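You operate a simulated robot arm through the tools that you are given. There is no shell and no other tool. Be economical: measure what you need, move in short steps, check, and stop when the job is done.

The job below is to be done with a simulated two-armed robot. You get a single attempt, and the scene is never put back.

## Task
Bend-test the black-band bundle at stop 2 and sort it by the result.
Fine: strong goes in the Pass tray, weak in the Reject tray; slide the cradle out again; leave the dial at 2 and the bundle beside it where it is.

The check looks at the end state, three seconds after you hand in, the way a careful person would. Anything else that was tipped, shoved, dropped, spilled or broken makes it a failure.

## Robot
Two 7-joint arms with fingered hands on one trunk, on a base that drives. Base frame: it is fixed to the floor where the robot stands at the start and does not move with it; the origin is under the middle of the robot, x ahead of it, y to its left, z up; the surface under the hand at the start is at about z = 0.804. Lengths are in m, angles in degrees, forces in N, time in s.
The left shoulder is at the start at [0.052, 0.174, 1.093], the right one opposite. With the tool pointing down near the work surface each hand reaches from about 0.3 to 0.74 m from the robot's upright axis, wherever it stands, measured 20 degrees to its own side. Places, roughly: bend tester cradle [0.5, 0.2, 0.8]; bend tester display [0.3, 0.3, 0.8]; bend tester lever [0.6, 0.2, 0.9]; stop dial [0.4, 0.2, 0.8]; top of the bend tester cradle [0.5, 0.3, 0.8]. Payload 3.8 kg a hand.
Tool frame (each hand has its own): the origin (TCP) lies between the finger pads and is the grasp point; the fingertips stand 0.026 m ahead of it; z points along the fingers, y is the line along which they close. The gripper opens to 0.132 m. The gripper's body begins 0.073 m behind the TCP. The gripper is a hand of 3 fingers: y runs from the thumb to the fingers, the wrist lies at [0, 0, -0.224] in the tool frame.
Orientation is that of the tool frame in the base frame, as [roll, pitch, yaw] about the fixed x, y, z axes, in that order (R = Rz(yaw) Ry(pitch) Rx(roll)). With the fingers straight down and closing along the base's y, the tool's x points along the base's -x, its y along +y and its z along -z.

## Interface
- The arms move only by the tool arm_command. It takes "left_increments", "right_increments" or both (then of equal length, played together; a hand with none holds still); each is a list of rows, each a list of 2 entries, a list of its own where there are three numbers: the shift along the tool's x, y, z in m, then the turn, a rotation vector about the tool's x, y, z in degrees. In form: [[[dx, dy, dz], [wx, wy, wz]], ...]. A call has 1 to 12 rows; each row shifts and turns the commanded pose from where the row before left it, along the tool's axes as they then stand. A row lasts 0.2 s, in which the tool goes at most 0.05 m and 8.6 degrees; a call with a longer step from one row to the next is refused whole. Where a pose cannot be reached the arm comes as near as it can. A force on the tool above 70 N (or 10 N above the force at the start of the call, whichever is more), or a blocked arm, ends the call early, and 0.2 s more pass. In this call time passes only in rows, and 0.2 s behind the last. It gives the time, the measured TCP pose, the force on the tool (base axes), the opening and the grip force at its end, in the units of the frame above (readings bear some noise), with the torque about the TCP (base axes, N m) and any sound that the robot's microphone picked up.
- Cameras (640 x 400 px; columns grow to the right, rows downward): "scene" is now at [0.1814, 0.0123, 1.023]; the picture's right is [0.16, -0.99, 0.00], its down [0.18, 0.03, -0.98] and it looks along [0.97, 0.16, 0.19] (base axes); focal length 214 px, centre (320, 200). "left" rides on the left gripper at [-0.062, 0.003, -0.092] in its tool frame; the picture's right is [-0.05, -1.00, 0.00], its down [0.83, -0.04, -0.55] and it looks along [0.55, -0.03, 0.83] (tool axes); focal length 230 px, centre (320, 200). "right" rides on the right gripper at [0.062, 0.003, -0.092] in its tool frame; the picture's right is [-0.05, 1.00, 0.00], its down [-0.83, -0.04, -0.56] and it looks along [-0.55, -0.03, 0.83] (tool axes); focal length 230 px, centre (320, 200). There is no depth. A picture from a camera that has moved, and an enlarged one, comes with that camera's place and axes in the base frame and with its lens.
- grab_frame(camera): a new picture of that camera. It takes no simulated time.
- slide_trunk(by): slides the trunk up (or, below 0, down) by that many m; the arms and the scene camera ride with it, the base frame stays. It gives what a move gives, with no picture.
- drive_base(legs): drives the robot by 1 to 6 legs, each [ahead, left, turn to the left] in m, m and degrees, along the robot's own axes; the way and the turn of a leg run together, so that a leg with both is an arc; at most 1.5 m and 180 degrees a leg. The arms and the cameras ride along, it lands a little off, and it stops where it bumps. It gives what a move gives.
- curl_fingers(finger1, finger2, thumb_bend, hand): sets how far each is bent, from 0 (flat) to 100 (curled in); at 30 the hand is open as for a grip, at 70 the pads meet at the TCP. One left out holds its place. A second passes; each finger stops where it meets its share of the squeeze, and holds until it gets a number again. It is the only way to open and close the hand. It gives what a move gives, with no picture; readings hold the bend of each and the force on the fingers (four entries, about 0 where the hand has none), thumb and palm.
- aim_head(pan, tilt): turns the head with the scene camera to pan (to the left, within 60 degrees either way) and tilt (down, from -29 to 69), counted from straight ahead of the robot. It gives what a move gives.
- zoom(camera, box): a new picture of the part [left, top, right, bottom] of that camera's present view, enlarged. It takes no simulated time.
- finish_job(): hands the job in; it is judged then, once.

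Go step by step. Nothing tells you exact positions but the pictures and the camera data: compare them with the known pose of the tool, close in by small moves and look again before you grip or let go. The budget is 120 turns and 92 pictures, counting those below and the enlarged ones. Unless the task says otherwise, let go and move clear before handing in, and close with one line.

The tools are called by a JSON object that holds its "fn" and its "kwargs". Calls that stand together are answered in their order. arm_command: Moves the arms, as the interface text tells. Its arguments: {"type":"object","properties":{"left_increments":{"type":"array","items":{"type":"array"}},"right_increments":{"type":"array","items":{"type":"array"}}},"required":[]} The other tools are called the same way: slide_trunk (by) slides the trunk up or down; curl_fingers (finger1, finger2, thumb_bend, hand) moves the fingers one by one; drive_base (legs) drives the base; aim_head (pan, tilt) turns the head that bears the scene camera; grab_frame (camera) takes a picture; zoom (camera, box) takes an enlarged picture of a part of a camera's view; finish_job () hands the job in.

At the start:

```text
t: 0.0
left_ee_pos: [0.2237, 0.2063, 1.2076]
left_tcp_rot: [-179.7, 0.0, -179.9]
left_wrist_force: [-0.7, 0.1, 0.2]
left_torque: [0.01, 0.01, 0.0]
left_width: 0.1317
left_finger_force: 0.1
left_shape: jaw
left_bend: [30.0, 30.0, 30.0]
left_finger forces: [0.1, 0.0, 0.1, 0.1, 0.0, 0.1]
right_ee_pos: [0.4355, -0.062, 1.0951]
right_tcp_rot: [179.9, 0.0, 179.8]
right_wrist_force: [-0.1, 0.3, -0.3]
right_torque: [0.01, -0.05, 0.0]
right_width: 0.1318
right_finger_force: 0.1
right_shape: jaw
right_bend: [30.0, 30.0, 30.0]
right_finger forces: [0.0, 0.1, 0.1, 0.1, 0.0, 0.0]
trunk travel left (down, up): [-0.4, 0.082]
robot x, y, heading: [0.0035, 0.0012, -0.3]
head pan, tilt: [9.4, -10.7]
```

scene: 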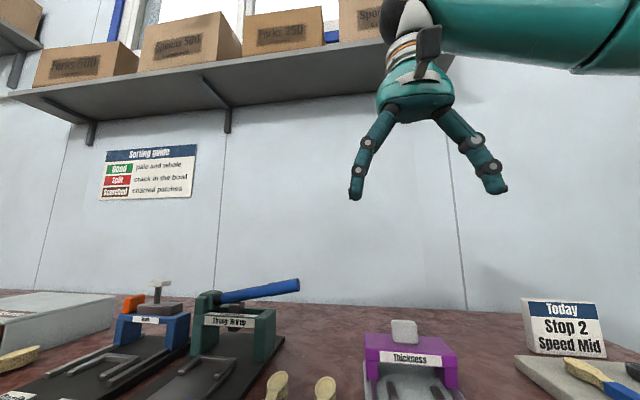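
right: 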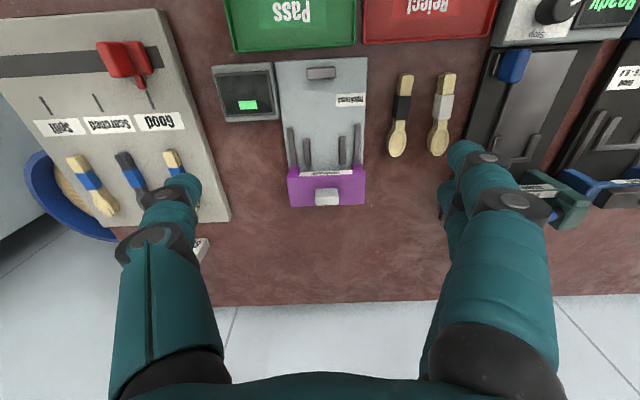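
left: 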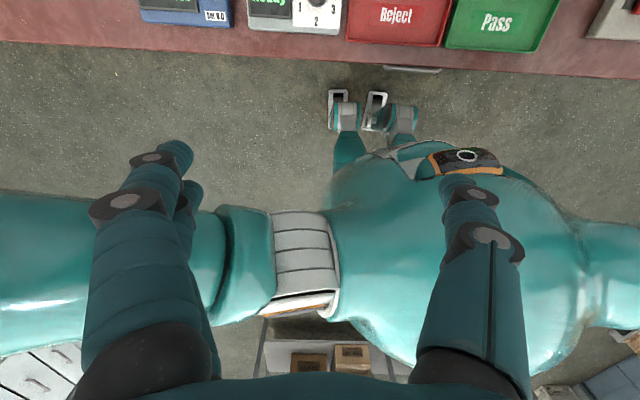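

I see several testers on a bench, with two spoons (black band and white band) right of the bend tester. I'll tilt the head down to view the workspace.

{"fn": "aim_head", "kwargs": {"pan": 20, "tilt": 45}}

```text
t: 1.2
left_ee_pos: [0.2245, 0.2046, 1.2068]
left_tcp_rot: [-179.8, 0.0, -179.9]
left_wrist_force: [0.0, 0.4, -0.2]
left_torque: [-0.02, 0.02, 0.02]
left_width: 0.1317
left_finger_force: 0.0
left_shape: jaw
left_bend: [30.0, 30.0, 30.0]
left_finger forces: [0.0, 0.1, 0.0, 0.0, 0.0, 0.1]
right_ee_pos: [0.4352, -0.0625, 1.0957]
right_tcp_rot: [-180.0, 0.0, 179.9]
right_wrist_force: [0.0, 0.7, 0.1]
right_torque: [-0.02, -0.04, -0.03]
right_width: 0.1321
right_finger_force: 0.0
right_shape: jaw
right_bend: [30.0, 30.0, 30.0]
right_finger forces: [0.0, 0.0, 0.0, 0.0, 0.1, 0.0]
trunk travel left (down, up): [-0.4, 0.082]
robot x, y, heading: [0.0008, 0.0001, -0.1]
head pan, tilt: [20.0, 45.0]
```

{"fn": "grab_frame", "kwargs": {"camera": "scene"}}

{"fn": "zoom", "kwargs": {"camera": "right", "box": [360, 0, 640, 240]}}

```text
88 pictures are left
camera scene: at [0.1752, 0.0265, 0.9358], right [0.34, -0.94, 0.0], down [-0.66, -0.24, -0.71], along [0.67, 0.24, -0.71], focal length 214 px, centre (320, 200)
```

scene: 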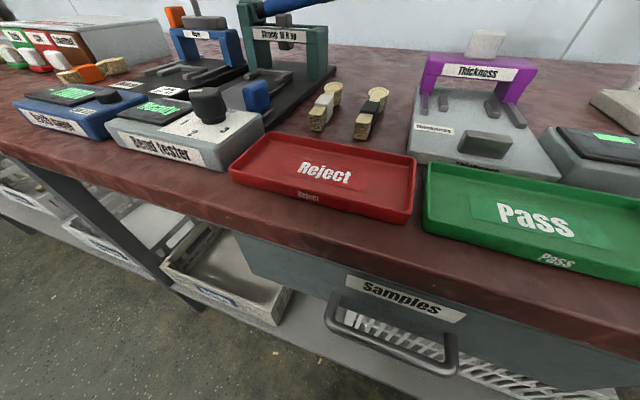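

```text
1.67 times, centred on (500, 120) of right
camera zoom: at [0.3738, -0.0587, 1.1886], right [0.05, 1.0, 0.0], down [0.83, -0.05, 0.56], along [0.55, -0.03, -0.83], focal length 384 px, centre (20, 333)
```

zoom: 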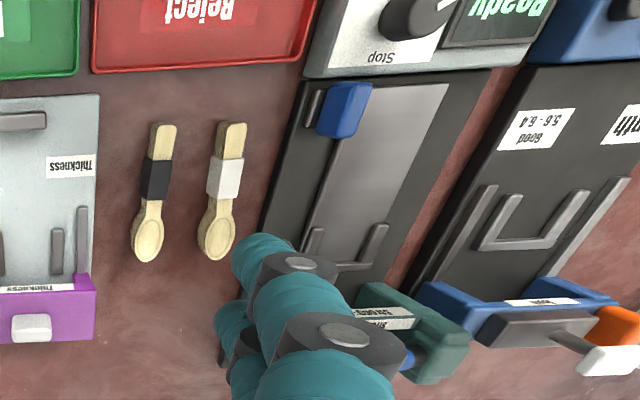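

The tester's in view. I'll aim the head at it and zoom to read the labels.

{"fn": "aim_head", "kwargs": {"pan": 30, "tilt": 30}}

{"fn": "grab_frame", "kwargs": {"camera": "scene"}}

{"fn": "zoom", "kwargs": {"camera": "scene", "box": [200, 80, 440, 230]}}

```text
t: 2.0
left_ee_pos: [0.2242, 0.2062, 1.2069]
left_tcp_rot: [-179.8, 0.0, -179.9]
left_wrist_force: [0.3, 0.2, 0.0]
left_torque: [0.03, -0.02, 0.0]
left_width: 0.1316
left_finger_force: 0.1
left_shape: jaw
left_bend: [30.0, 30.0, 30.0]
left_finger forces: [0.1, 0.1, 0.1, 0.0, 0.0, 0.1]
right_ee_pos: [0.4365, -0.0632, 1.0968]
right_tcp_rot: [180.0, -0.1, 179.9]
right_wrist_force: [-0.7, 0.5, -0.1]
right_torque: [0.01, 0.03, 0.01]
right_width: 0.1317
right_finger_force: 0.0
right_shape: jaw
right_bend: [30.0, 30.0, 30.0]
right_finger forces: [0.0, 0.0, 0.0, 0.0, 0.0, 0.0]
trunk travel left (down, up): [-0.4, 0.082]
robot x, y, heading: [0.0009, 0.0011, -0.2]
head pan, tilt: [30.0, 30.0]
```

```text
86 pictures are left
camera scene: at [0.1771, 0.0439, 0.9582], right [0.5, -0.87, 0.0], down [-0.43, -0.25, -0.87], along [0.75, 0.43, -0.5], focal length 214 px, centre (320, 200)
```

scene: 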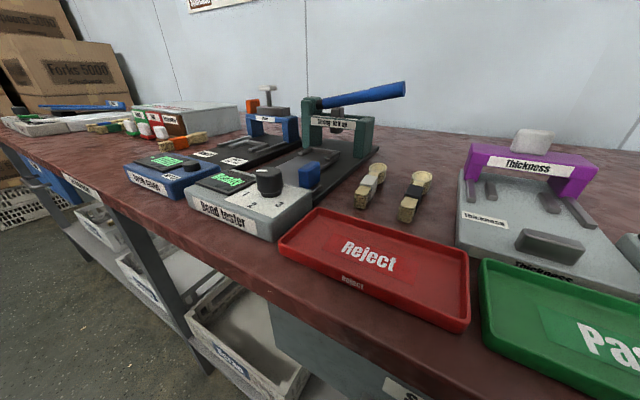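

```text
2.67 times, centred on (320, 155) of scene
camera zoom: at [0.1771, 0.0439, 0.9582], right [0.5, -0.87, 0.0], down [-0.43, -0.25, -0.87], along [0.75, 0.43, -0.5], focal length 572 px, centre (320, 320)
```

zoom: 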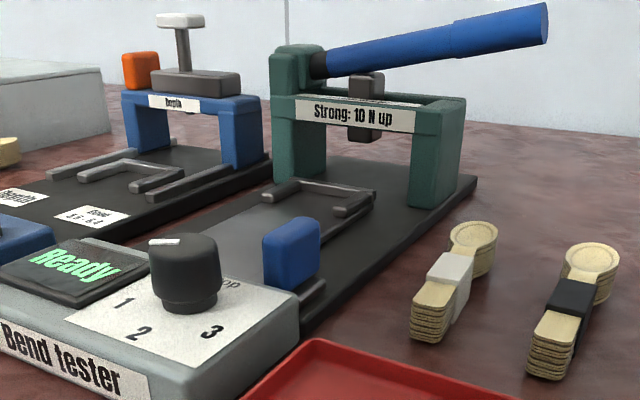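

The tester reads "Strong: 10 N up", with a stop dial 1/2/3, a blue-handled sled with a U nest, and a lever. I'll move the left hand out over the tester to look down at it.

{"fn": "arm_command", "kwargs": {"left_increments": [[[-0.045, 0.002, 0.008], [0, 0, 0]], [[-0.045, 0.002, 0.008], [0, 0, 0]], [[-0.045, 0.002, 0.008], [0, 0, 0]], [[-0.045, 0.002, 0.008], [0, 0, 0]], [[-0.045, 0.002, 0.008], [0, 0, 0]], [[-0.045, 0.002, 0.008], [0, 0, 0]]]}}

{"fn": "grab_frame", "kwargs": {"camera": "left"}}

```text
t: 3.4
left_ee_pos: [0.494, 0.2193, 1.1599]
left_tcp_rot: [-179.8, 0.0, -180.0]
left_wrist_force: [0.9, 0.6, -0.7]
left_torque: [0.05, 0.0, 0.01]
left_width: 0.132
left_finger_force: 0.0
left_shape: jaw
left_bend: [30.0, 30.0, 30.0]
left_finger forces: [0.1, 0.1, 0.0, 0.0, 0.0, 0.0]
right_ee_pos: [0.4366, -0.0618, 1.0953]
right_tcp_rot: [-180.0, 0.0, 179.9]
right_wrist_force: [0.2, -0.4, 0.0]
right_torque: [0.01, -0.02, -0.03]
right_width: 0.132
right_finger_force: 0.1
right_shape: jaw
right_bend: [30.0, 30.0, 30.0]
right_finger forces: [0.0, 0.0, 0.0, 0.0, 0.1, 0.1]
trunk travel left (down, up): [-0.4, 0.082]
robot x, y, heading: [-0.0009, -0.0019, 0.1]
head pan, tilt: [30.0, 30.0]
```

```text
84 pictures are left
camera left: at [0.5572, 0.2227, 1.2522], right [0.05, -1.0, 0.0], down [-0.83, -0.04, 0.56], along [-0.55, -0.03, -0.83], focal length 230 px, centre (320, 200)
```

left: 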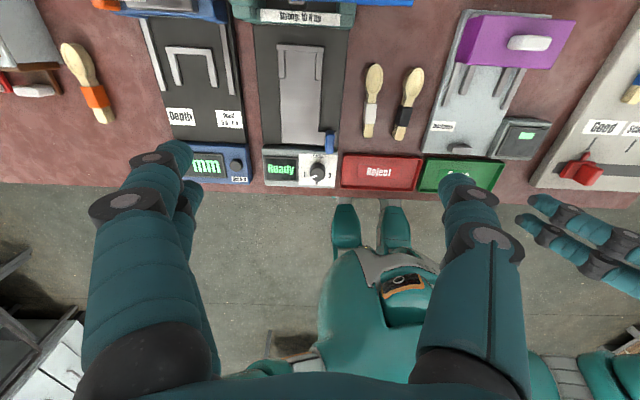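

{"fn": "zoom", "kwargs": {"camera": "left", "box": [240, 0, 440, 200]}}

{"fn": "zoom", "kwargs": {"camera": "left", "box": [255, 125, 345, 195]}}

```text
2.00 times, centred on (340, 100) of left
camera zoom: at [0.5572, 0.2227, 1.2522], right [0.05, -1.0, 0.0], down [-0.83, -0.04, 0.56], along [-0.55, -0.03, -0.83], focal length 460 px, centre (280, 400)
```

zoom: 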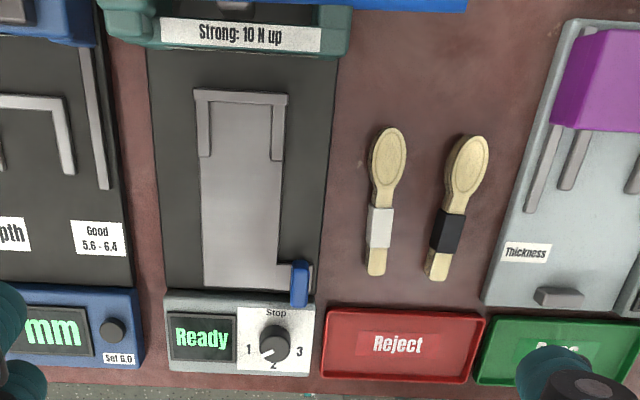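

```text
5.71 times, centred on (300, 160) of left
camera zoom: at [0.5572, 0.2227, 1.2522], right [0.05, -1.0, 0.0], down [-0.83, -0.04, 0.56], along [-0.55, -0.03, -0.83], focal length 1315 px, centre (434, 429)
```

zoom: 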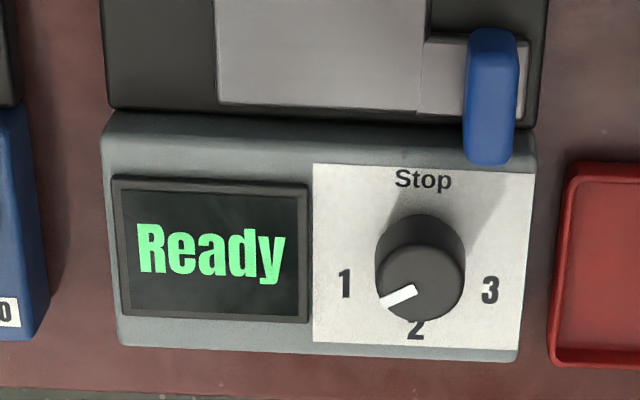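

The dial now points at 1; 2 is about 55° counter-clockwise from above, and I put the knob at about (0.354, 0.215, 0.85). I'll park the right hand, and bring the left above the dial turned −55°.

{"fn": "arm_command", "kwargs": {"left_increments": [[[0.035, -0.001, 0.04], [0, 0, 0]], [[0.035, -0.001, 0.04], [0, 0, 0]], [[0.035, -0.001, 0.04], [0, 0, 0]], [[0.035, -0.001, 0.04], [0, 0, 0]], [[0, 0, 0], [0, 0, 7.86]], [[0, 0, 0], [0, 0, 7.86]], [[0, 0, 0], [0, 0, 7.86]], [[0, 0, 0], [0, 0, 7.86]], [[0, 0, 0], [0, 0, 7.86]], [[0, 0, 0], [0, 0, 7.86]], [[0, 0, 0], [0, 0, 7.86]]], "right_increments": [[[0.009, -0.02, 0], [0, 0, 0]], [[0.009, -0.02, 0], [0, 0, 0]], [[0.009, -0.02, 0], [0, 0, 0]], [[0.009, -0.02, 0], [0, 0, 0]], [[0.009, -0.02, 0], [0, 0, 0]], [[0.009, -0.02, 0], [0, 0, 0]], [[0.009, -0.02, 0], [0, 0, 0]], [[0.009, -0.02, 0], [0, 0, 0]], [[0.009, -0.02, 0], [0, 0, 0]], [[0.009, -0.02, 0], [0, 0, 0]], [[0.009, -0.02, 0], [0, 0, 0]]]}}

{"fn": "grab_frame", "kwargs": {"camera": "scene"}}

{"fn": "grab_frame", "kwargs": {"camera": "left"}}

```text
refused: row 1 steps farther than a row can; nothing moved
```

```text
81 pictures are left
camera scene: at [0.1777, 0.0438, 0.9582], right [0.5, -0.87, 0.0], down [-0.43, -0.25, -0.87], along [0.75, 0.43, -0.5], focal length 214 px, centre (320, 200)
```

scene: 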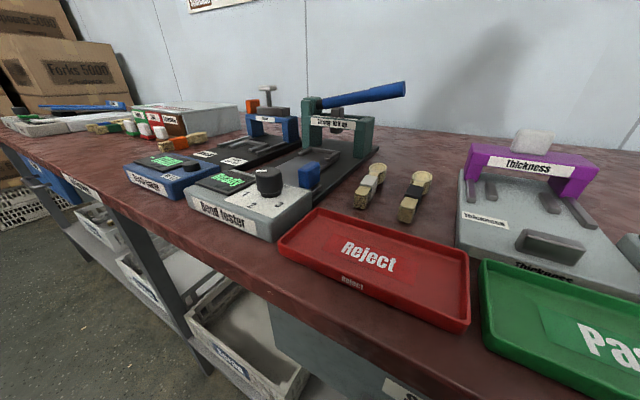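

```text
80 pictures are left
camera left: at [0.5572, 0.2227, 1.2522], right [0.05, -1.0, 0.0], down [-0.83, -0.04, 0.56], along [-0.55, -0.03, -0.83], focal length 230 px, centre (320, 200)
```

left: 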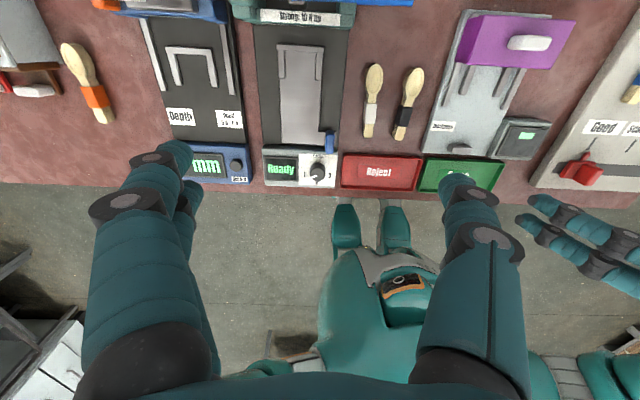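

The combined step was 0.053 m, slightly too long, so nothing moved. I'll combine shift and turn in shorter rows.

{"fn": "arm_command", "kwargs": {"left_increments": [[[0.028, -0.001, 0.032], [0, 0, 0]], [[0.028, -0.001, 0.032], [0, 0, 0]], [[0.028, -0.001, 0.032], [0, 0, 0]], [[0.028, -0.001, 0.032], [0, 0, 0]], [[0.028, -0.001, 0.032], [0, 0, 0]], [[0, 0, 0], [0, 0, 7.86]], [[0, 0, 0], [0, 0, 7.86]], [[0, 0, 0], [0, 0, 7.86]], [[0, 0, 0], [0, 0, 7.86]], [[0, 0, 0], [0, 0, 7.86]], [[0, 0, 0], [0, 0, 7.86]], [[0, 0, 0], [0, 0, 7.86]]], "right_increments": [[[0.009, -0.02, 0], [0, 0, 0]], [[0.009, -0.02, 0], [0, 0, 0]], [[0.009, -0.02, 0], [0, 0, 0]], [[0.009, -0.02, 0], [0, 0, 0]], [[0.009, -0.02, 0], [0, 0, 0]], [[0.009, -0.02, 0], [0, 0, 0]], [[0.009, -0.02, 0], [0, 0, 0]], [[0.009, -0.02, 0], [0, 0, 0]], [[0.009, -0.02, 0], [0, 0, 0]], [[0.009, -0.02, 0], [0, 0, 0]], [[0.009, -0.02, 0], [0, 0, 0]], [[0, 0, 0], [0, 0, 0]]]}}

{"fn": "grab_frame", "kwargs": {"camera": "scene"}}

{"fn": "grab_frame", "kwargs": {"camera": "left"}}

```text
t: 6.0
left_ee_pos: [0.3553, 0.213, 0.9999]
left_tcp_rot: [-179.9, 0.1, 125.0]
left_wrist_force: [1.0, 0.2, 0.1]
left_torque: [-0.02, -0.02, -0.04]
left_width: 0.1321
left_finger_force: 0.0
left_shape: jaw
left_bend: [30.0, 30.0, 30.0]
left_finger forces: [0.0, 0.1, 0.1, 0.0, 0.1, 0.0]
right_ee_pos: [0.3347, -0.281, 1.0961]
right_tcp_rot: [180.0, 0.0, 179.9]
right_wrist_force: [0.7, 0.3, 0.2]
right_torque: [0.0, -0.02, -0.01]
right_width: 0.132
right_finger_force: 0.1
right_shape: jaw
right_bend: [30.0, 30.0, 30.0]
right_finger forces: [0.0, 0.0, 0.1, 0.0, 0.0, 0.0]
trunk travel left (down, up): [-0.4, 0.082]
robot x, y, heading: [-0.0001, 0.0012, 0.1]
head pan, tilt: [30.0, 30.0]
```

```text
79 pictures are left
camera scene: at [0.1773, 0.0442, 0.9582], right [0.5, -0.87, 0.0], down [-0.43, -0.25, -0.87], along [0.75, 0.43, -0.5], focal length 214 px, centre (320, 200)
```

scene: 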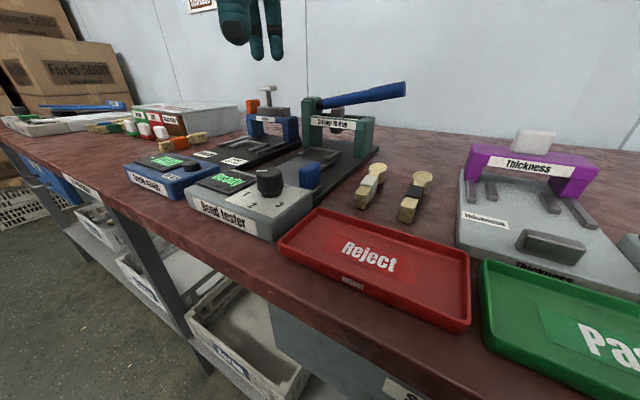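

```text
78 pictures are left
camera left: at [0.393, 0.1647, 1.0909], right [-0.79, -0.61, 0.0], down [-0.51, 0.66, 0.55], along [-0.34, 0.44, -0.83], focal length 230 px, centre (320, 200)
```

left: 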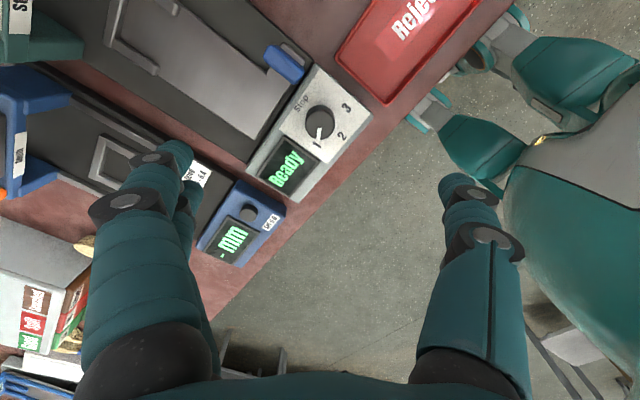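

The knob lines up exactly on the tool axis (its top at z≈0.85). I'll descend so the fingertips are just above the panel and close.

{"fn": "arm_command", "kwargs": {"left_increments": [[[0, 0, 0.036], [0, 0, 0]], [[0, 0, 0.036], [0, 0, 0]], [[0, 0, 0.036], [0, 0, 0]], [[0, 0, 0.035], [0, 0, 0]]]}}

{"fn": "grab_frame", "kwargs": {"camera": "scene"}}

{"fn": "grab_frame", "kwargs": {"camera": "left"}}

```text
t: 7.0
left_ee_pos: [0.3545, 0.212, 0.8534]
left_tcp_rot: [180.0, 0.3, 125.0]
left_wrist_force: [0.2, -0.7, 0.4]
left_torque: [-0.03, 0.03, 0.03]
left_width: 0.132
left_finger_force: 0.1
left_shape: jaw
left_bend: [30.0, 30.0, 30.0]
left_finger forces: [0.1, 0.1, 0.0, 0.0, 0.1, 0.1]
right_ee_pos: [0.3337, -0.2808, 1.0977]
right_tcp_rot: [179.9, 0.0, 179.9]
right_wrist_force: [0.3, -0.2, 0.0]
right_torque: [0.0, 0.0, -0.02]
right_width: 0.132
right_finger_force: 0.1
right_shape: jaw
right_bend: [30.0, 30.0, 30.0]
right_finger forces: [0.0, 0.1, 0.0, 0.1, 0.1, 0.0]
trunk travel left (down, up): [-0.4, 0.082]
robot x, y, heading: [-0.0002, 0.0002, 0.2]
head pan, tilt: [30.0, 30.0]
```

```text
77 pictures are left
camera scene: at [0.1771, 0.0441, 0.9583], right [0.5, -0.87, 0.0], down [-0.43, -0.25, -0.87], along [0.75, 0.43, -0.5], focal length 214 px, centre (320, 200)
```

scene: 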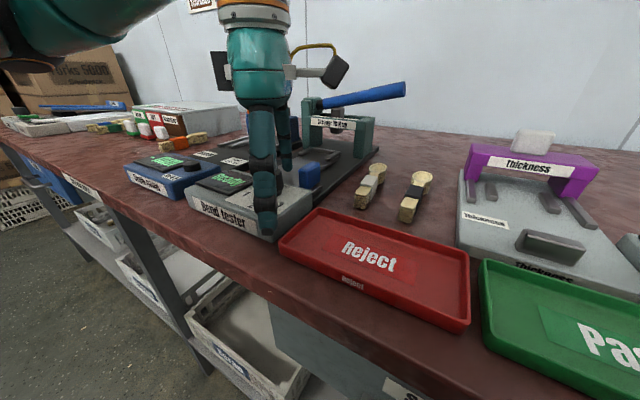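

```text
76 pictures are left
camera left: at [0.3936, 0.1632, 0.9465], right [-0.79, -0.62, 0.0], down [-0.51, 0.66, 0.55], along [-0.34, 0.43, -0.83], focal length 230 px, centre (320, 200)
```

left: 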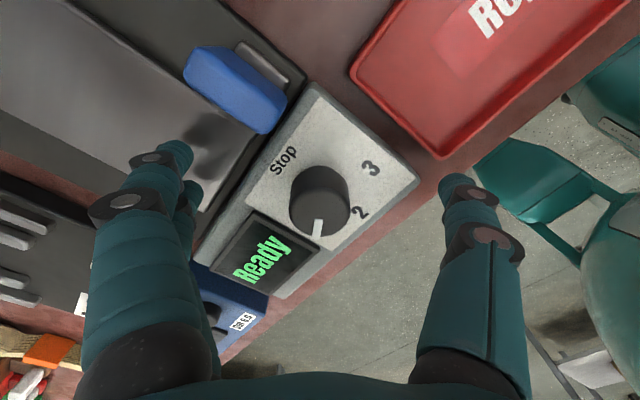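

The knob is centred between the fingers. Closing on it.

{"fn": "curl_fingers", "kwargs": {"hand": "left", "finger1": 64, "finger2": 64, "thumb_bend": 64}}

{"fn": "grab_frame", "kwargs": {"camera": "left"}}

```text
t: 8.0
left_ee_pos: [0.356, 0.2102, 0.8566]
left_tcp_rot: [179.9, 0.3, 125.1]
left_wrist_force: [9.1, -3.1, 19.7]
left_torque: [-0.43, 0.36, 0.04]
left_width: 0.0846
left_finger_force: 17.9
left_shape: fingers
left_bend: [52.0, 42.0, 44.0]
left_finger forces: [8.5, 8.4, 0.0, 0.0, 18.0, 0.1]
right_ee_pos: [0.3354, -0.2821, 1.0955]
right_tcp_rot: [179.9, 0.0, 179.9]
right_wrist_force: [0.6, 0.0, -0.2]
right_torque: [0.01, 0.04, -0.01]
right_width: 0.132
right_finger_force: 0.0
right_shape: jaw
right_bend: [30.0, 30.0, 30.0]
right_finger forces: [0.0, 0.0, 0.1, 0.0, 0.0, 0.0]
trunk travel left (down, up): [-0.4, 0.082]
robot x, y, heading: [-0.003, 0.001, 0.1]
head pan, tilt: [30.0, 30.0]
```

```text
75 pictures are left
camera left: at [0.3946, 0.1622, 0.9481], right [-0.79, -0.62, 0.0], down [-0.52, 0.66, 0.55], along [-0.34, 0.43, -0.83], focal length 230 px, centre (320, 200)
```

left: 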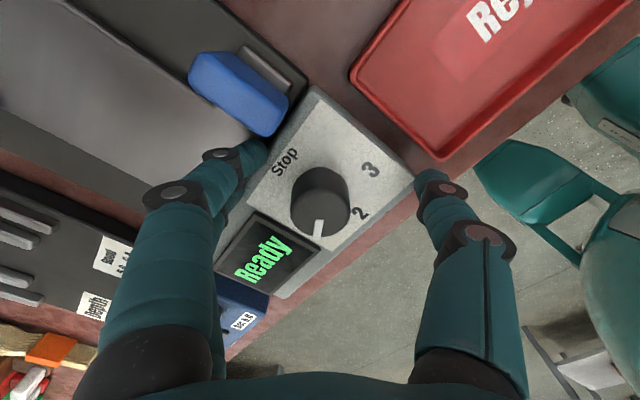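

The tips hit the sides of the panel box rather than the knob, so I'm too low. Open, look after raising, then retry.

{"fn": "curl_fingers", "kwargs": {"hand": "left", "finger1": 30, "finger2": 30, "thumb_bend": 30}}

{"fn": "arm_command", "kwargs": {"left_increments": [[[0, 0, -0.02], [0, 0, 0]], [[0, 0, -0.02], [0, 0, 0]]]}}

{"fn": "curl_fingers", "kwargs": {"hand": "left", "finger1": 55, "finger2": 55, "thumb_bend": 55}}

{"fn": "zoom", "kwargs": {"camera": "scene", "box": [160, 60, 400, 260]}}

{"fn": "grab_frame", "kwargs": {"camera": "left"}}

```text
t: 9.0
left_ee_pos: [0.3543, 0.2114, 0.8544]
left_tcp_rot: [-179.9, 0.0, 125.0]
left_wrist_force: [0.9, -0.3, 0.7]
left_torque: [0.01, 0.03, -0.04]
left_width: 0.1339
left_finger_force: 0.1
left_shape: fingers
left_bend: [30.0, 30.0, 30.0]
left_finger forces: [0.0, 0.0, 0.0, 0.0, 0.0, 0.0]
right_ee_pos: [0.3337, -0.2811, 1.0954]
right_tcp_rot: [180.0, 0.1, 179.9]
right_wrist_force: [0.3, -0.1, 0.9]
right_torque: [-0.02, 0.0, 0.02]
right_width: 0.1316
right_finger_force: 0.1
right_shape: jaw
right_bend: [30.0, 30.0, 30.0]
right_finger forces: [0.0, 0.1, 0.0, 0.0, 0.1, 0.1]
trunk travel left (down, up): [-0.4, 0.082]
robot x, y, heading: [0.0014, -0.0009, -0.0]
head pan, tilt: [30.0, 30.0]
```

```text
t: 9.6
left_ee_pos: [0.3538, 0.2111, 0.896]
left_tcp_rot: [-179.9, 0.1, 125.0]
left_wrist_force: [0.2, -0.2, -0.2]
left_torque: [0.0, 0.01, -0.05]
left_width: 0.1339
left_finger_force: 0.1
left_shape: fingers
left_bend: [30.0, 30.0, 30.0]
left_finger forces: [0.0, 0.1, 0.1, 0.0, 0.1, 0.1]
right_ee_pos: [0.3353, -0.2815, 1.0958]
right_tcp_rot: [-180.0, 0.0, 179.9]
right_wrist_force: [-0.1, 0.4, 0.8]
right_torque: [0.03, 0.02, 0.0]
right_width: 0.1321
right_finger_force: 0.1
right_shape: jaw
right_bend: [30.0, 30.0, 30.0]
right_finger forces: [0.0, 0.1, 0.1, 0.0, 0.0, 0.0]
trunk travel left (down, up): [-0.4, 0.082]
robot x, y, heading: [-0.0005, 0.0008, -0.1]
head pan, tilt: [30.0, 30.0]
```

```text
t: 10.6
left_ee_pos: [0.3544, 0.2118, 0.8963]
left_tcp_rot: [-180.0, 0.1, 125.0]
left_wrist_force: [0.6, -0.9, 0.2]
left_torque: [0.01, 0.0, 0.02]
left_width: 0.0521
left_finger_force: 0.0
left_shape: fingers
left_bend: [55.0, 55.0, 55.0]
left_finger forces: [0.0, 0.0, 0.1, 0.1, 0.0, 0.0]
right_ee_pos: [0.3348, -0.2813, 1.095]
right_tcp_rot: [-180.0, 0.0, 179.9]
right_wrist_force: [0.1, 0.3, -0.7]
right_torque: [-0.02, -0.02, 0.01]
right_width: 0.132
right_finger_force: 0.1
right_shape: jaw
right_bend: [30.0, 30.0, 30.0]
right_finger forces: [0.0, 0.0, 0.1, 0.1, 0.1, 0.0]
trunk travel left (down, up): [-0.4, 0.082]
robot x, y, heading: [0.0002, 0.0026, 0.1]
head pan, tilt: [30.0, 30.0]
```

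```text
2.00 times, centred on (280, 160) of scene
camera zoom: at [0.1771, 0.0439, 0.9583], right [0.5, -0.87, 0.0], down [-0.43, -0.25, -0.87], along [0.75, 0.43, -0.5], focal length 429 px, centre (400, 280)
```

zoom: 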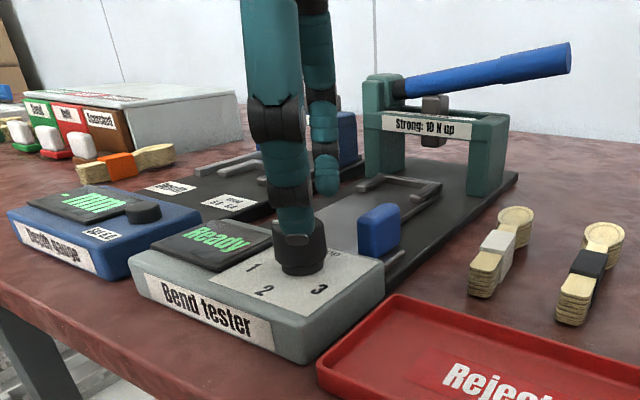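

```text
73 pictures are left
camera left: at [0.3937, 0.1635, 0.988], right [-0.79, -0.62, 0.0], down [-0.51, 0.66, 0.55], along [-0.34, 0.44, -0.83], focal length 230 px, centre (320, 200)
```

left: 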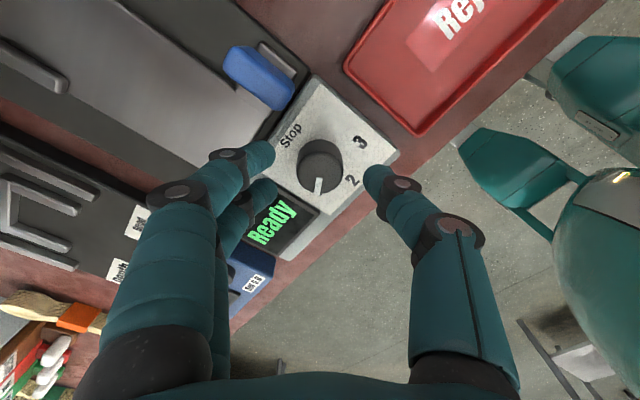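

With the hand half closed (5 cm opening) above the 3 cm knob, I'll lower so the tips sit just over the panel, then close.

{"fn": "arm_command", "kwargs": {"left_increments": [[[0, 0, 0.016], [0, 0, 0]], [[0, 0, 0.016], [0, 0, 0]]]}}

{"fn": "curl_fingers", "kwargs": {"hand": "left", "finger1": 66, "finger2": 66, "thumb_bend": 66}}

{"fn": "grab_frame", "kwargs": {"camera": "left"}}

{"fn": "zoom", "kwargs": {"camera": "scene", "box": [160, 60, 400, 260]}}

```text
t: 11.2
left_ee_pos: [0.3547, 0.2095, 0.864]
left_tcp_rot: [-179.8, 0.3, 125.0]
left_wrist_force: [-0.3, 0.3, 0.6]
left_torque: [0.02, 0.02, -0.03]
left_width: 0.0518
left_finger_force: 0.1
left_shape: fingers
left_bend: [55.0, 55.0, 55.0]
left_finger forces: [0.0, 0.0, 0.1, 0.1, 0.2, 0.1]
right_ee_pos: [0.334, -0.281, 1.0979]
right_tcp_rot: [-180.0, -0.1, 179.8]
right_wrist_force: [-0.6, -1.4, -0.1]
right_torque: [0.0, 0.01, 0.0]
right_width: 0.1318
right_finger_force: 0.1
right_shape: jaw
right_bend: [30.0, 30.0, 30.0]
right_finger forces: [0.0, 0.1, 0.1, 0.1, 0.0, 0.0]
trunk travel left (down, up): [-0.4, 0.082]
robot x, y, heading: [-0.0005, 0.0004, -0.2]
head pan, tilt: [30.0, 30.0]
```

```text
t: 12.2
left_ee_pos: [0.3551, 0.2105, 0.8648]
left_tcp_rot: [-179.9, 0.1, 125.0]
left_wrist_force: [0.0, -1.2, -1.6]
left_torque: [-0.02, -0.02, -0.02]
left_width: 0.0234
left_finger_force: 4.8
left_shape: fingers
left_bend: [65.0, 61.0, 64.0]
left_finger forces: [0.3, 3.1, 0.0, 0.0, 4.5, 0.0]
right_ee_pos: [0.3337, -0.2813, 1.0952]
right_tcp_rot: [-180.0, 0.1, 179.9]
right_wrist_force: [0.5, 0.3, -0.9]
right_torque: [-0.05, -0.02, 0.0]
right_width: 0.1321
right_finger_force: 0.1
right_shape: jaw
right_bend: [30.0, 30.0, 30.0]
right_finger forces: [0.0, 0.1, 0.0, 0.0, 0.0, 0.0]
trunk travel left (down, up): [-0.4, 0.082]
robot x, y, heading: [0.0008, -0.0009, -0.0]
head pan, tilt: [30.0, 30.0]
```

```text
72 pictures are left
camera left: at [0.3937, 0.1625, 0.9561], right [-0.79, -0.62, 0.0], down [-0.51, 0.66, 0.55], along [-0.34, 0.44, -0.83], focal length 230 px, centre (320, 200)
```

left: 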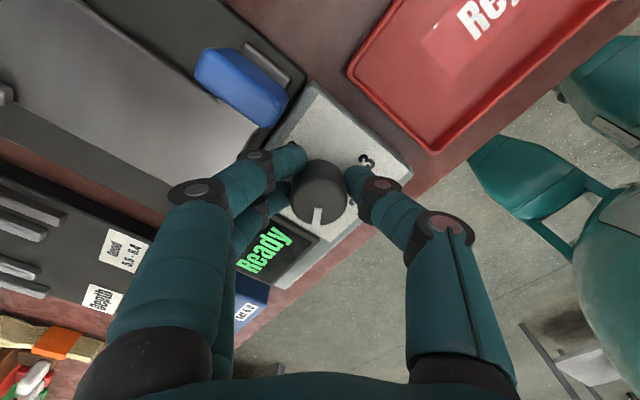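

```text
2.00 times, centred on (280, 160) of scene
camera zoom: at [0.1771, 0.0438, 0.9583], right [0.5, -0.87, 0.0], down [-0.43, -0.25, -0.87], along [0.75, 0.43, -0.5], focal length 429 px, centre (400, 280)
```

zoom: 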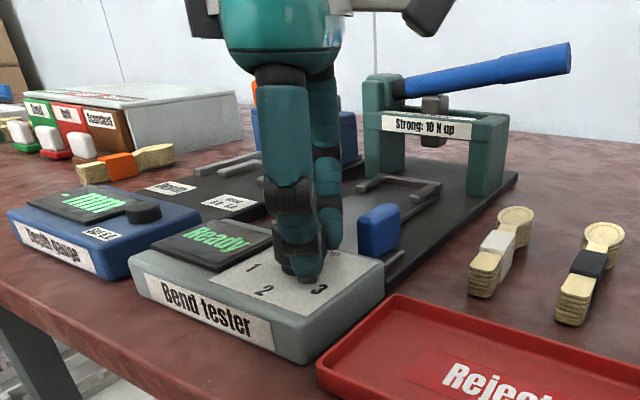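

It grips the knob lightly. I'll squeeze a bit more, then turn in small steps.

{"fn": "curl_fingers", "kwargs": {"hand": "left", "finger1": 70, "finger2": 70, "thumb_bend": 70}}

{"fn": "arm_command", "kwargs": {"left_increments": [[[0, 0, 0], [0, 0, -8]], [[0, 0, 0], [0, 0, -8]], [[0, 0, 0], [0, 0, -8]]]}}

{"fn": "grab_frame", "kwargs": {"camera": "left"}}

```text
t: 13.2
left_ee_pos: [0.3539, 0.2093, 0.8644]
left_tcp_rot: [-179.9, 0.1, 124.9]
left_wrist_force: [-1.0, -3.3, -2.7]
left_torque: [-0.03, 0.0, 0.01]
left_width: 0.0208
left_finger_force: 8.8
left_shape: fingers
left_bend: [67.0, 62.0, 65.0]
left_finger forces: [2.3, 5.7, 0.0, 0.0, 9.7, 0.1]
right_ee_pos: [0.3349, -0.2809, 1.0966]
right_tcp_rot: [179.9, 0.0, 179.9]
right_wrist_force: [0.0, 0.2, 0.2]
right_torque: [0.01, 0.03, -0.02]
right_width: 0.1315
right_finger_force: 0.0
right_shape: jaw
right_bend: [30.0, 30.0, 30.0]
right_finger forces: [0.1, 0.1, 0.0, 0.0, 0.0, 0.0]
trunk travel left (down, up): [-0.4, 0.082]
robot x, y, heading: [-0.0014, -0.0009, -0.2]
head pan, tilt: [30.0, 30.0]
```

```text
t: 14.0
left_ee_pos: [0.3557, 0.2122, 0.8647]
left_tcp_rot: [180.0, 0.1, 149.2]
left_wrist_force: [6.2, 1.1, -3.4]
left_torque: [0.02, -0.19, -0.04]
left_width: 0.0209
left_finger_force: 9.8
left_shape: fingers
left_bend: [66.0, 62.0, 66.0]
left_finger forces: [4.1, 7.5, 0.1, 0.0, 7.8, 0.1]
right_ee_pos: [0.336, -0.2816, 1.0955]
right_tcp_rot: [-180.0, -0.1, 180.0]
right_wrist_force: [-0.2, -0.1, -0.5]
right_torque: [0.03, 0.01, 0.01]
right_width: 0.1315
right_finger_force: 0.1
right_shape: jaw
right_bend: [30.0, 30.0, 30.0]
right_finger forces: [0.0, 0.1, 0.1, 0.1, 0.0, 0.1]
trunk travel left (down, up): [-0.4, 0.082]
robot x, y, heading: [-0.0026, 0.0022, 0.1]
head pan, tilt: [30.0, 30.0]
```

```text
70 pictures are left
camera left: at [0.4115, 0.1835, 0.956], right [-0.47, -0.89, 0.0], down [-0.74, 0.39, 0.55], along [-0.49, 0.26, -0.83], focal length 230 px, centre (320, 200)
```

left: 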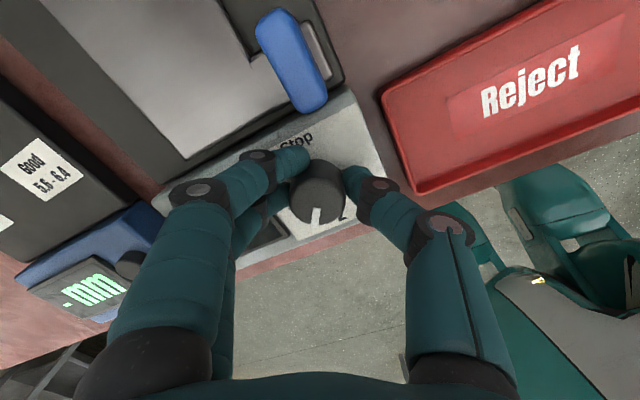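

The knob follows the hand (24° so far). Continuing 30°.

{"fn": "arm_command", "kwargs": {"left_increments": [[[0, 0, 0], [0, 0, -7.5]], [[0, 0, 0], [0, 0, -7.5]], [[0, 0, 0], [0, 0, -7.5]], [[0, 0, 0], [0, 0, -7.5]]]}}

{"fn": "zoom", "kwargs": {"camera": "left", "box": [220, 90, 420, 270]}}

```text
t: 15.0
left_ee_pos: [0.3558, 0.2126, 0.8642]
left_tcp_rot: [-179.8, 0.0, 179.2]
left_wrist_force: [15.1, 7.6, 1.3]
left_torque: [0.21, -0.32, -0.06]
left_width: 0.0213
left_finger_force: 12.8
left_shape: fingers
left_bend: [66.0, 62.0, 66.0]
left_finger forces: [8.9, 8.3, 0.0, 0.0, 7.5, 0.0]
right_ee_pos: [0.3358, -0.2798, 1.0958]
right_tcp_rot: [179.9, -0.1, 179.9]
right_wrist_force: [-0.4, -0.5, 0.4]
right_torque: [0.03, -0.01, -0.01]
right_width: 0.1319
right_finger_force: 0.0
right_shape: jaw
right_bend: [30.0, 30.0, 30.0]
right_finger forces: [0.0, 0.0, 0.0, 0.1, 0.0, 0.1]
trunk travel left (down, up): [-0.4, 0.082]
robot x, y, heading: [-0.0037, 0.0005, 0.1]
head pan, tilt: [30.0, 30.0]
```

```text
2.22 times, centred on (320, 180) of left
camera zoom: at [0.419, 0.2156, 0.956], right [0.04, -1.0, 0.0], down [-0.83, -0.03, 0.55], along [-0.55, -0.02, -0.83], focal length 511 px, centre (320, 244)
```

zoom: 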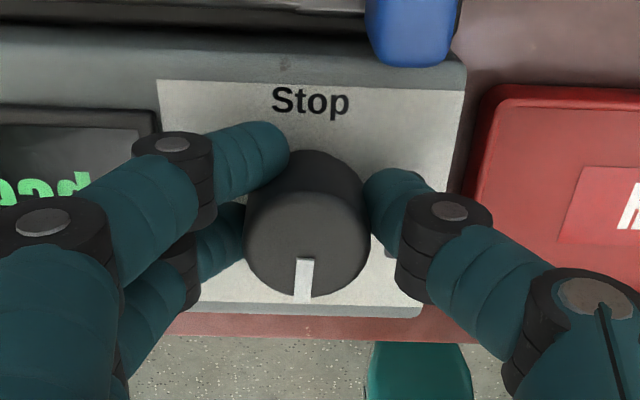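

The pointer is nearly straight at 2. Release and check.

{"fn": "curl_fingers", "kwargs": {"hand": "left", "finger1": 54, "finger2": 54, "thumb_bend": 54}}

{"fn": "arm_command", "kwargs": {"left_increments": [[[0, 0, -0.03], [0, 0, 0]], [[0, 0, -0.04], [0, 0, 0]], [[0, 0, -0.04], [0, 0, 0]], [[-0.03, 0, -0.03], [0, 0, 0]], [[-0.04, 0, -0.01], [0, 0, 0]]]}}

{"fn": "grab_frame", "kwargs": {"camera": "left"}}

{"fn": "zoom", "kwargs": {"camera": "left", "box": [250, 110, 370, 200]}}

```text
t: 16.0
left_ee_pos: [0.3538, 0.2109, 0.864]
left_tcp_rot: [-179.8, 0.0, 179.0]
left_wrist_force: [0.3, -0.1, 0.1]
left_torque: [0.02, -0.01, -0.02]
left_width: 0.0537
left_finger_force: 0.0
left_shape: fingers
left_bend: [54.0, 54.0, 54.0]
left_finger forces: [0.0, 0.0, 0.1, 0.0, 0.0, 0.0]
right_ee_pos: [0.3348, -0.2811, 1.0954]
right_tcp_rot: [180.0, 0.0, 179.9]
right_wrist_force: [0.0, 0.0, -0.1]
right_torque: [-0.01, 0.04, 0.0]
right_width: 0.1318
right_finger_force: 0.0
right_shape: jaw
right_bend: [30.0, 30.0, 30.0]
right_finger forces: [0.1, 0.0, 0.0, 0.0, 0.0, 0.1]
trunk travel left (down, up): [-0.4, 0.082]
robot x, y, heading: [0.0001, -0.0004, 0.1]
head pan, tilt: [30.0, 30.0]
```

```text
t: 17.2
left_ee_pos: [0.4243, 0.2098, 1.0141]
left_tcp_rot: [-179.8, -0.3, 179.0]
left_wrist_force: [0.5, 0.1, -0.3]
left_torque: [0.03, 0.01, -0.03]
left_width: 0.0537
left_finger_force: 0.0
left_shape: fingers
left_bend: [54.0, 54.0, 54.0]
left_finger forces: [0.0, 0.1, 0.0, 0.1, 0.0, 0.0]
right_ee_pos: [0.3337, -0.2804, 1.0964]
right_tcp_rot: [180.0, -0.1, 179.9]
right_wrist_force: [-0.3, 0.5, 0.1]
right_torque: [0.02, -0.01, 0.01]
right_width: 0.1319
right_finger_force: 0.1
right_shape: jaw
right_bend: [30.0, 30.0, 30.0]
right_finger forces: [0.0, 0.0, 0.0, 0.1, 0.0, 0.1]
trunk travel left (down, up): [-0.4, 0.082]
robot x, y, heading: [-0.004, -0.0023, 0.2]
head pan, tilt: [30.0, 30.0]
```

```text
68 pictures are left
camera left: at [0.487, 0.2119, 1.1064], right [0.03, -1.0, 0.0], down [-0.83, -0.03, 0.56], along [-0.56, -0.02, -0.83], focal length 230 px, centre (320, 200)
```

left: 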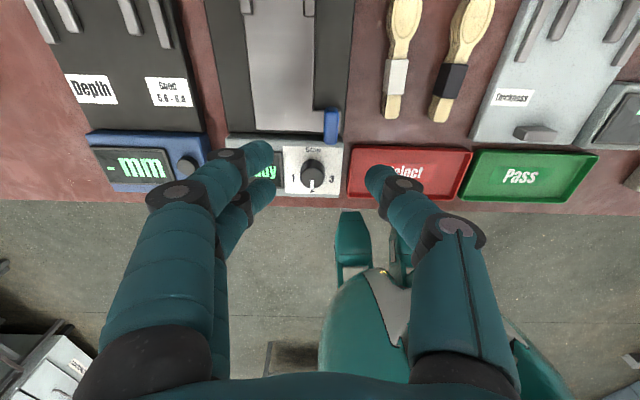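

```text
4.44 times, centred on (310, 155) of left
camera zoom: at [0.487, 0.2119, 1.1064], right [0.03, -1.0, 0.0], down [-0.83, -0.03, 0.56], along [-0.56, -0.02, -0.83], focal length 1022 px, centre (364, 400)
```

zoom: 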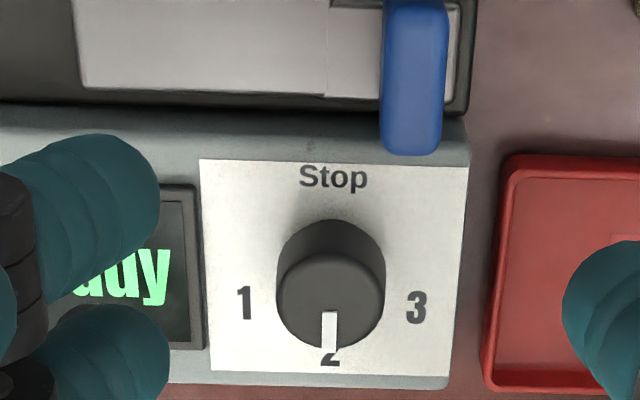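

The dial is at 2. Now I move above the black-band bundle at about (0.465, 0.068).

{"fn": "arm_command", "kwargs": {"left_increments": [[[-0.011, -0.035, 0.015], [0, 0, 0]], [[-0.011, -0.035, 0.015], [0, 0, 0]], [[-0.011, -0.035, 0.015], [0, 0, 0]], [[-0.0104, -0.0363, 0.015], [0, 0, 0]]]}}

{"fn": "aim_head", "kwargs": {"pan": 10, "tilt": 25}}

{"fn": "grab_frame", "kwargs": {"camera": "left"}}

{"fn": "grab_frame", "kwargs": {"camera": "scene"}}

```text
t: 18.2
left_ee_pos: [0.4677, 0.0676, 0.9559]
left_tcp_rot: [179.9, 0.0, 179.0]
left_wrist_force: [-0.4, 0.1, -0.3]
left_torque: [0.01, 0.02, 0.02]
left_width: 0.0539
left_finger_force: 0.1
left_shape: fingers
left_bend: [54.0, 54.0, 54.0]
left_finger forces: [0.0, 0.1, 0.0, 0.0, 0.1, 0.0]
right_ee_pos: [0.336, -0.2804, 1.0947]
right_tcp_rot: [179.8, 0.0, 179.9]
right_wrist_force: [0.1, -0.8, 0.0]
right_torque: [0.01, 0.02, 0.0]
right_width: 0.1319
right_finger_force: 0.1
right_shape: jaw
right_bend: [30.0, 30.0, 30.0]
right_finger forces: [0.0, 0.1, 0.0, 0.0, 0.0, 0.0]
trunk travel left (down, up): [-0.4, 0.082]
robot x, y, heading: [-0.0014, -0.0088, -0.3]
head pan, tilt: [30.0, 30.0]
```

```text
t: 19.1
left_ee_pos: [0.4673, 0.0671, 0.956]
left_tcp_rot: [-179.9, -0.1, 178.9]
left_wrist_force: [0.5, 0.3, 0.8]
left_torque: [0.02, -0.01, 0.03]
left_width: 0.0538
left_finger_force: 0.0
left_shape: fingers
left_bend: [54.0, 54.0, 54.0]
left_finger forces: [0.1, 0.1, 0.0, 0.1, 0.0, 0.0]
right_ee_pos: [0.3346, -0.2796, 1.0948]
right_tcp_rot: [-180.0, 0.1, 179.9]
right_wrist_force: [0.5, -0.4, 0.1]
right_torque: [0.01, -0.02, 0.02]
right_width: 0.1319
right_finger_force: 0.1
right_shape: jaw
right_bend: [30.0, 30.0, 30.0]
right_finger forces: [0.0, 0.1, 0.1, 0.1, 0.0, 0.0]
trunk travel left (down, up): [-0.4, 0.082]
robot x, y, heading: [-0.0016, -0.0004, 0.0]
head pan, tilt: [10.0, 25.0]
```

```text
66 pictures are left
camera left: at [0.5301, 0.0699, 1.0466], right [0.04, -1.0, 0.0], down [-0.83, -0.03, 0.56], along [-0.55, -0.02, -0.83], focal length 230 px, centre (320, 200)
```

left: 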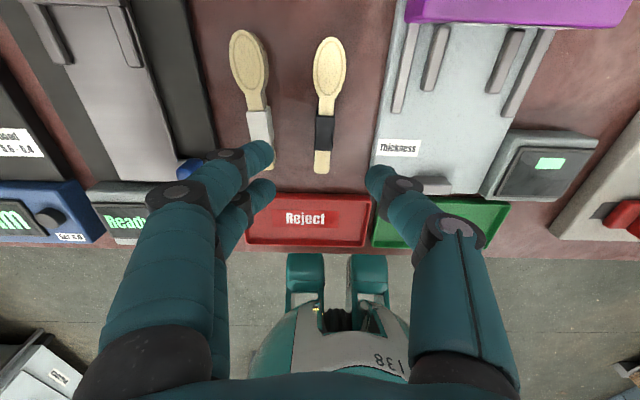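

```text
65 pictures are left
camera scene: at [0.1895, 0.0147, 0.9662], right [0.17, -0.98, 0.0], down [-0.42, -0.07, -0.91], along [0.89, 0.16, -0.42], focal length 214 px, centre (320, 200)
```

scene: 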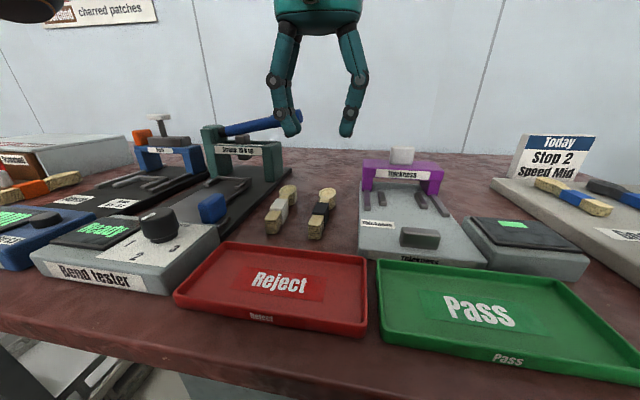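

The bundle axis is along x at y≈0.063, spanning x≈0.42–0.537. Shift 4 mm right and descend in two stages.

{"fn": "arm_command", "kwargs": {"left_increments": [[[0, -0.004, 0.035], [0, 0, 0]], [[0, 0, 0.035], [0, 0, 0]], [[0, 0, 0.025], [0, 0, 0]], [[0, 0, 0.015], [0, 0, 0]]]}}

{"fn": "grab_frame", "kwargs": {"camera": "left"}}

{"fn": "zoom", "kwargs": {"camera": "scene", "box": [220, 100, 400, 260]}}

```text
t: 20.1
left_ee_pos: [0.4671, 0.0655, 0.8444]
left_tcp_rot: [-179.9, 0.0, 179.0]
left_wrist_force: [-0.7, -0.4, -0.1]
left_torque: [0.02, 0.0, 0.02]
left_width: 0.0537
left_finger_force: 0.0
left_shape: fingers
left_bend: [54.0, 54.0, 54.0]
left_finger forces: [0.1, 0.1, 0.0, 0.1, 0.0, 0.1]
right_ee_pos: [0.3341, -0.281, 1.0959]
right_tcp_rot: [-180.0, 0.0, 179.9]
right_wrist_force: [-0.5, -0.3, 0.2]
right_torque: [0.0, 0.0, 0.0]
right_width: 0.1318
right_finger_force: 0.0
right_shape: jaw
right_bend: [30.0, 30.0, 30.0]
right_finger forces: [0.1, 0.0, 0.1, 0.1, 0.0, 0.0]
trunk travel left (down, up): [-0.4, 0.082]
robot x, y, heading: [0.0008, -0.0011, 0.2]
head pan, tilt: [10.0, 25.0]
```

```text
64 pictures are left
camera left: at [0.5294, 0.0689, 0.9369], right [0.04, -1.0, 0.0], down [-0.83, -0.03, 0.55], along [-0.55, -0.02, -0.83], focal length 230 px, centre (320, 200)
```

left: 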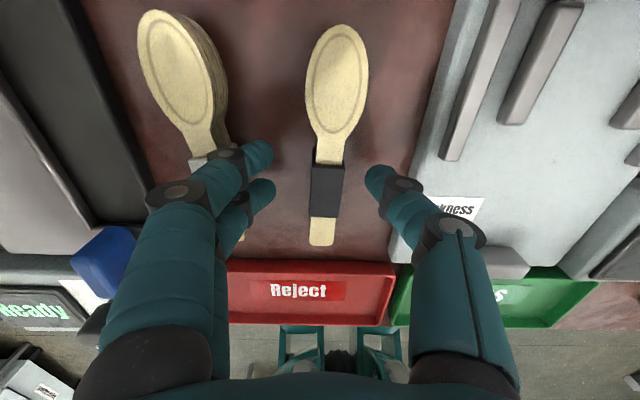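

```text
2.50 times, centred on (310, 180) of scene
camera zoom: at [0.1896, 0.0147, 0.9663], right [0.17, -0.98, 0.0], down [-0.42, -0.07, -0.91], along [0.89, 0.16, -0.42], focal length 536 px, centre (345, 250)
```

zoom: 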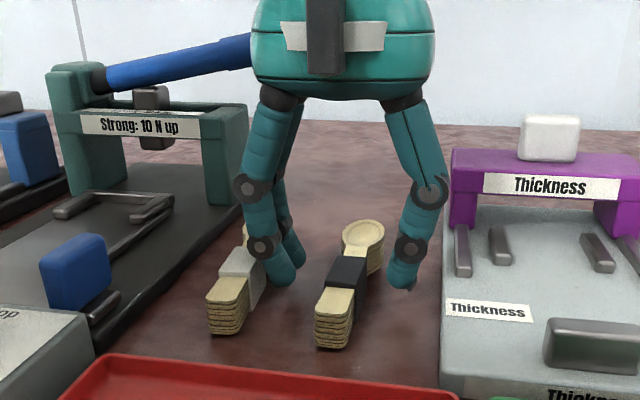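

Fingers straddle the black band, clear of the white bundle. Lower 1 cm, nudge 2 mm right and close.

{"fn": "arm_command", "kwargs": {"left_increments": [[[0, -0.003, 0.005], [0, 0, 0]], [[0, 0, 0.005], [0, 0, 0]]]}}

{"fn": "curl_fingers", "kwargs": {"hand": "left", "finger1": 68, "finger2": 68, "thumb_bend": 68}}

{"fn": "grab_frame", "kwargs": {"camera": "left"}}

```text
t: 20.6
left_ee_pos: [0.4656, 0.0631, 0.8364]
left_tcp_rot: [-179.8, 0.1, 179.0]
left_wrist_force: [0.1, 0.2, 0.2]
left_torque: [0.02, 0.01, 0.03]
left_width: 0.0539
left_finger_force: 0.0
left_shape: fingers
left_bend: [54.0, 54.0, 54.0]
left_finger forces: [0.0, 0.0, 0.1, 0.0, 0.0, 0.0]
right_ee_pos: [0.3344, -0.2813, 1.096]
right_tcp_rot: [180.0, 0.0, 179.9]
right_wrist_force: [-0.1, 0.8, -1.0]
right_torque: [-0.01, -0.01, -0.01]
right_width: 0.132
right_finger_force: 0.0
right_shape: jaw
right_bend: [30.0, 30.0, 30.0]
right_finger forces: [0.0, 0.1, 0.0, 0.0, 0.0, 0.0]
trunk travel left (down, up): [-0.4, 0.082]
robot x, y, heading: [-0.0031, 0.0009, -0.2]
head pan, tilt: [10.0, 25.0]
```

```text
t: 21.6
left_ee_pos: [0.4667, 0.0631, 0.8361]
left_tcp_rot: [-179.8, 0.0, 179.0]
left_wrist_force: [0.3, -0.6, 0.8]
left_torque: [0.0, 0.0, 0.0]
left_width: 0.0166
left_finger_force: 2.8
left_shape: fingers
left_bend: [66.0, 66.0, 67.0]
left_finger forces: [1.4, 1.4, 0.1, 0.0, 2.7, 0.0]
right_ee_pos: [0.335, -0.2817, 1.0959]
right_tcp_rot: [-180.0, -0.1, 179.8]
right_wrist_force: [-0.4, -0.9, 0.3]
right_torque: [0.02, -0.03, 0.01]
right_width: 0.1318
right_finger_force: 0.1
right_shape: jaw
right_bend: [30.0, 30.0, 30.0]
right_finger forces: [0.1, 0.1, 0.1, 0.0, 0.0, 0.0]
trunk travel left (down, up): [-0.4, 0.082]
robot x, y, heading: [0.0019, -0.0015, -0.0]
head pan, tilt: [10.0, 25.0]
```

```text
62 pictures are left
camera left: at [0.5291, 0.065, 0.9271], right [0.04, -1.0, 0.0], down [-0.83, -0.03, 0.56], along [-0.55, -0.02, -0.83], focal length 230 px, centre (320, 200)
```

left: 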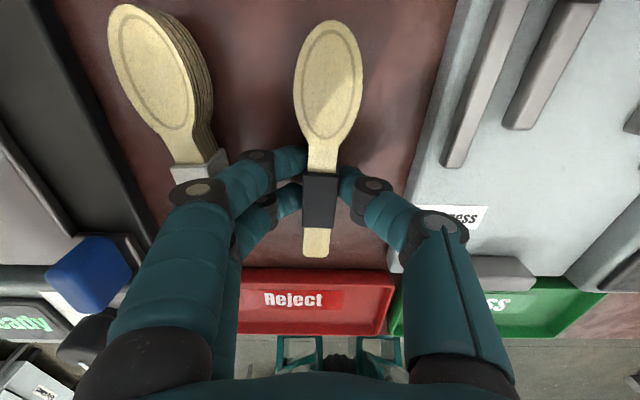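

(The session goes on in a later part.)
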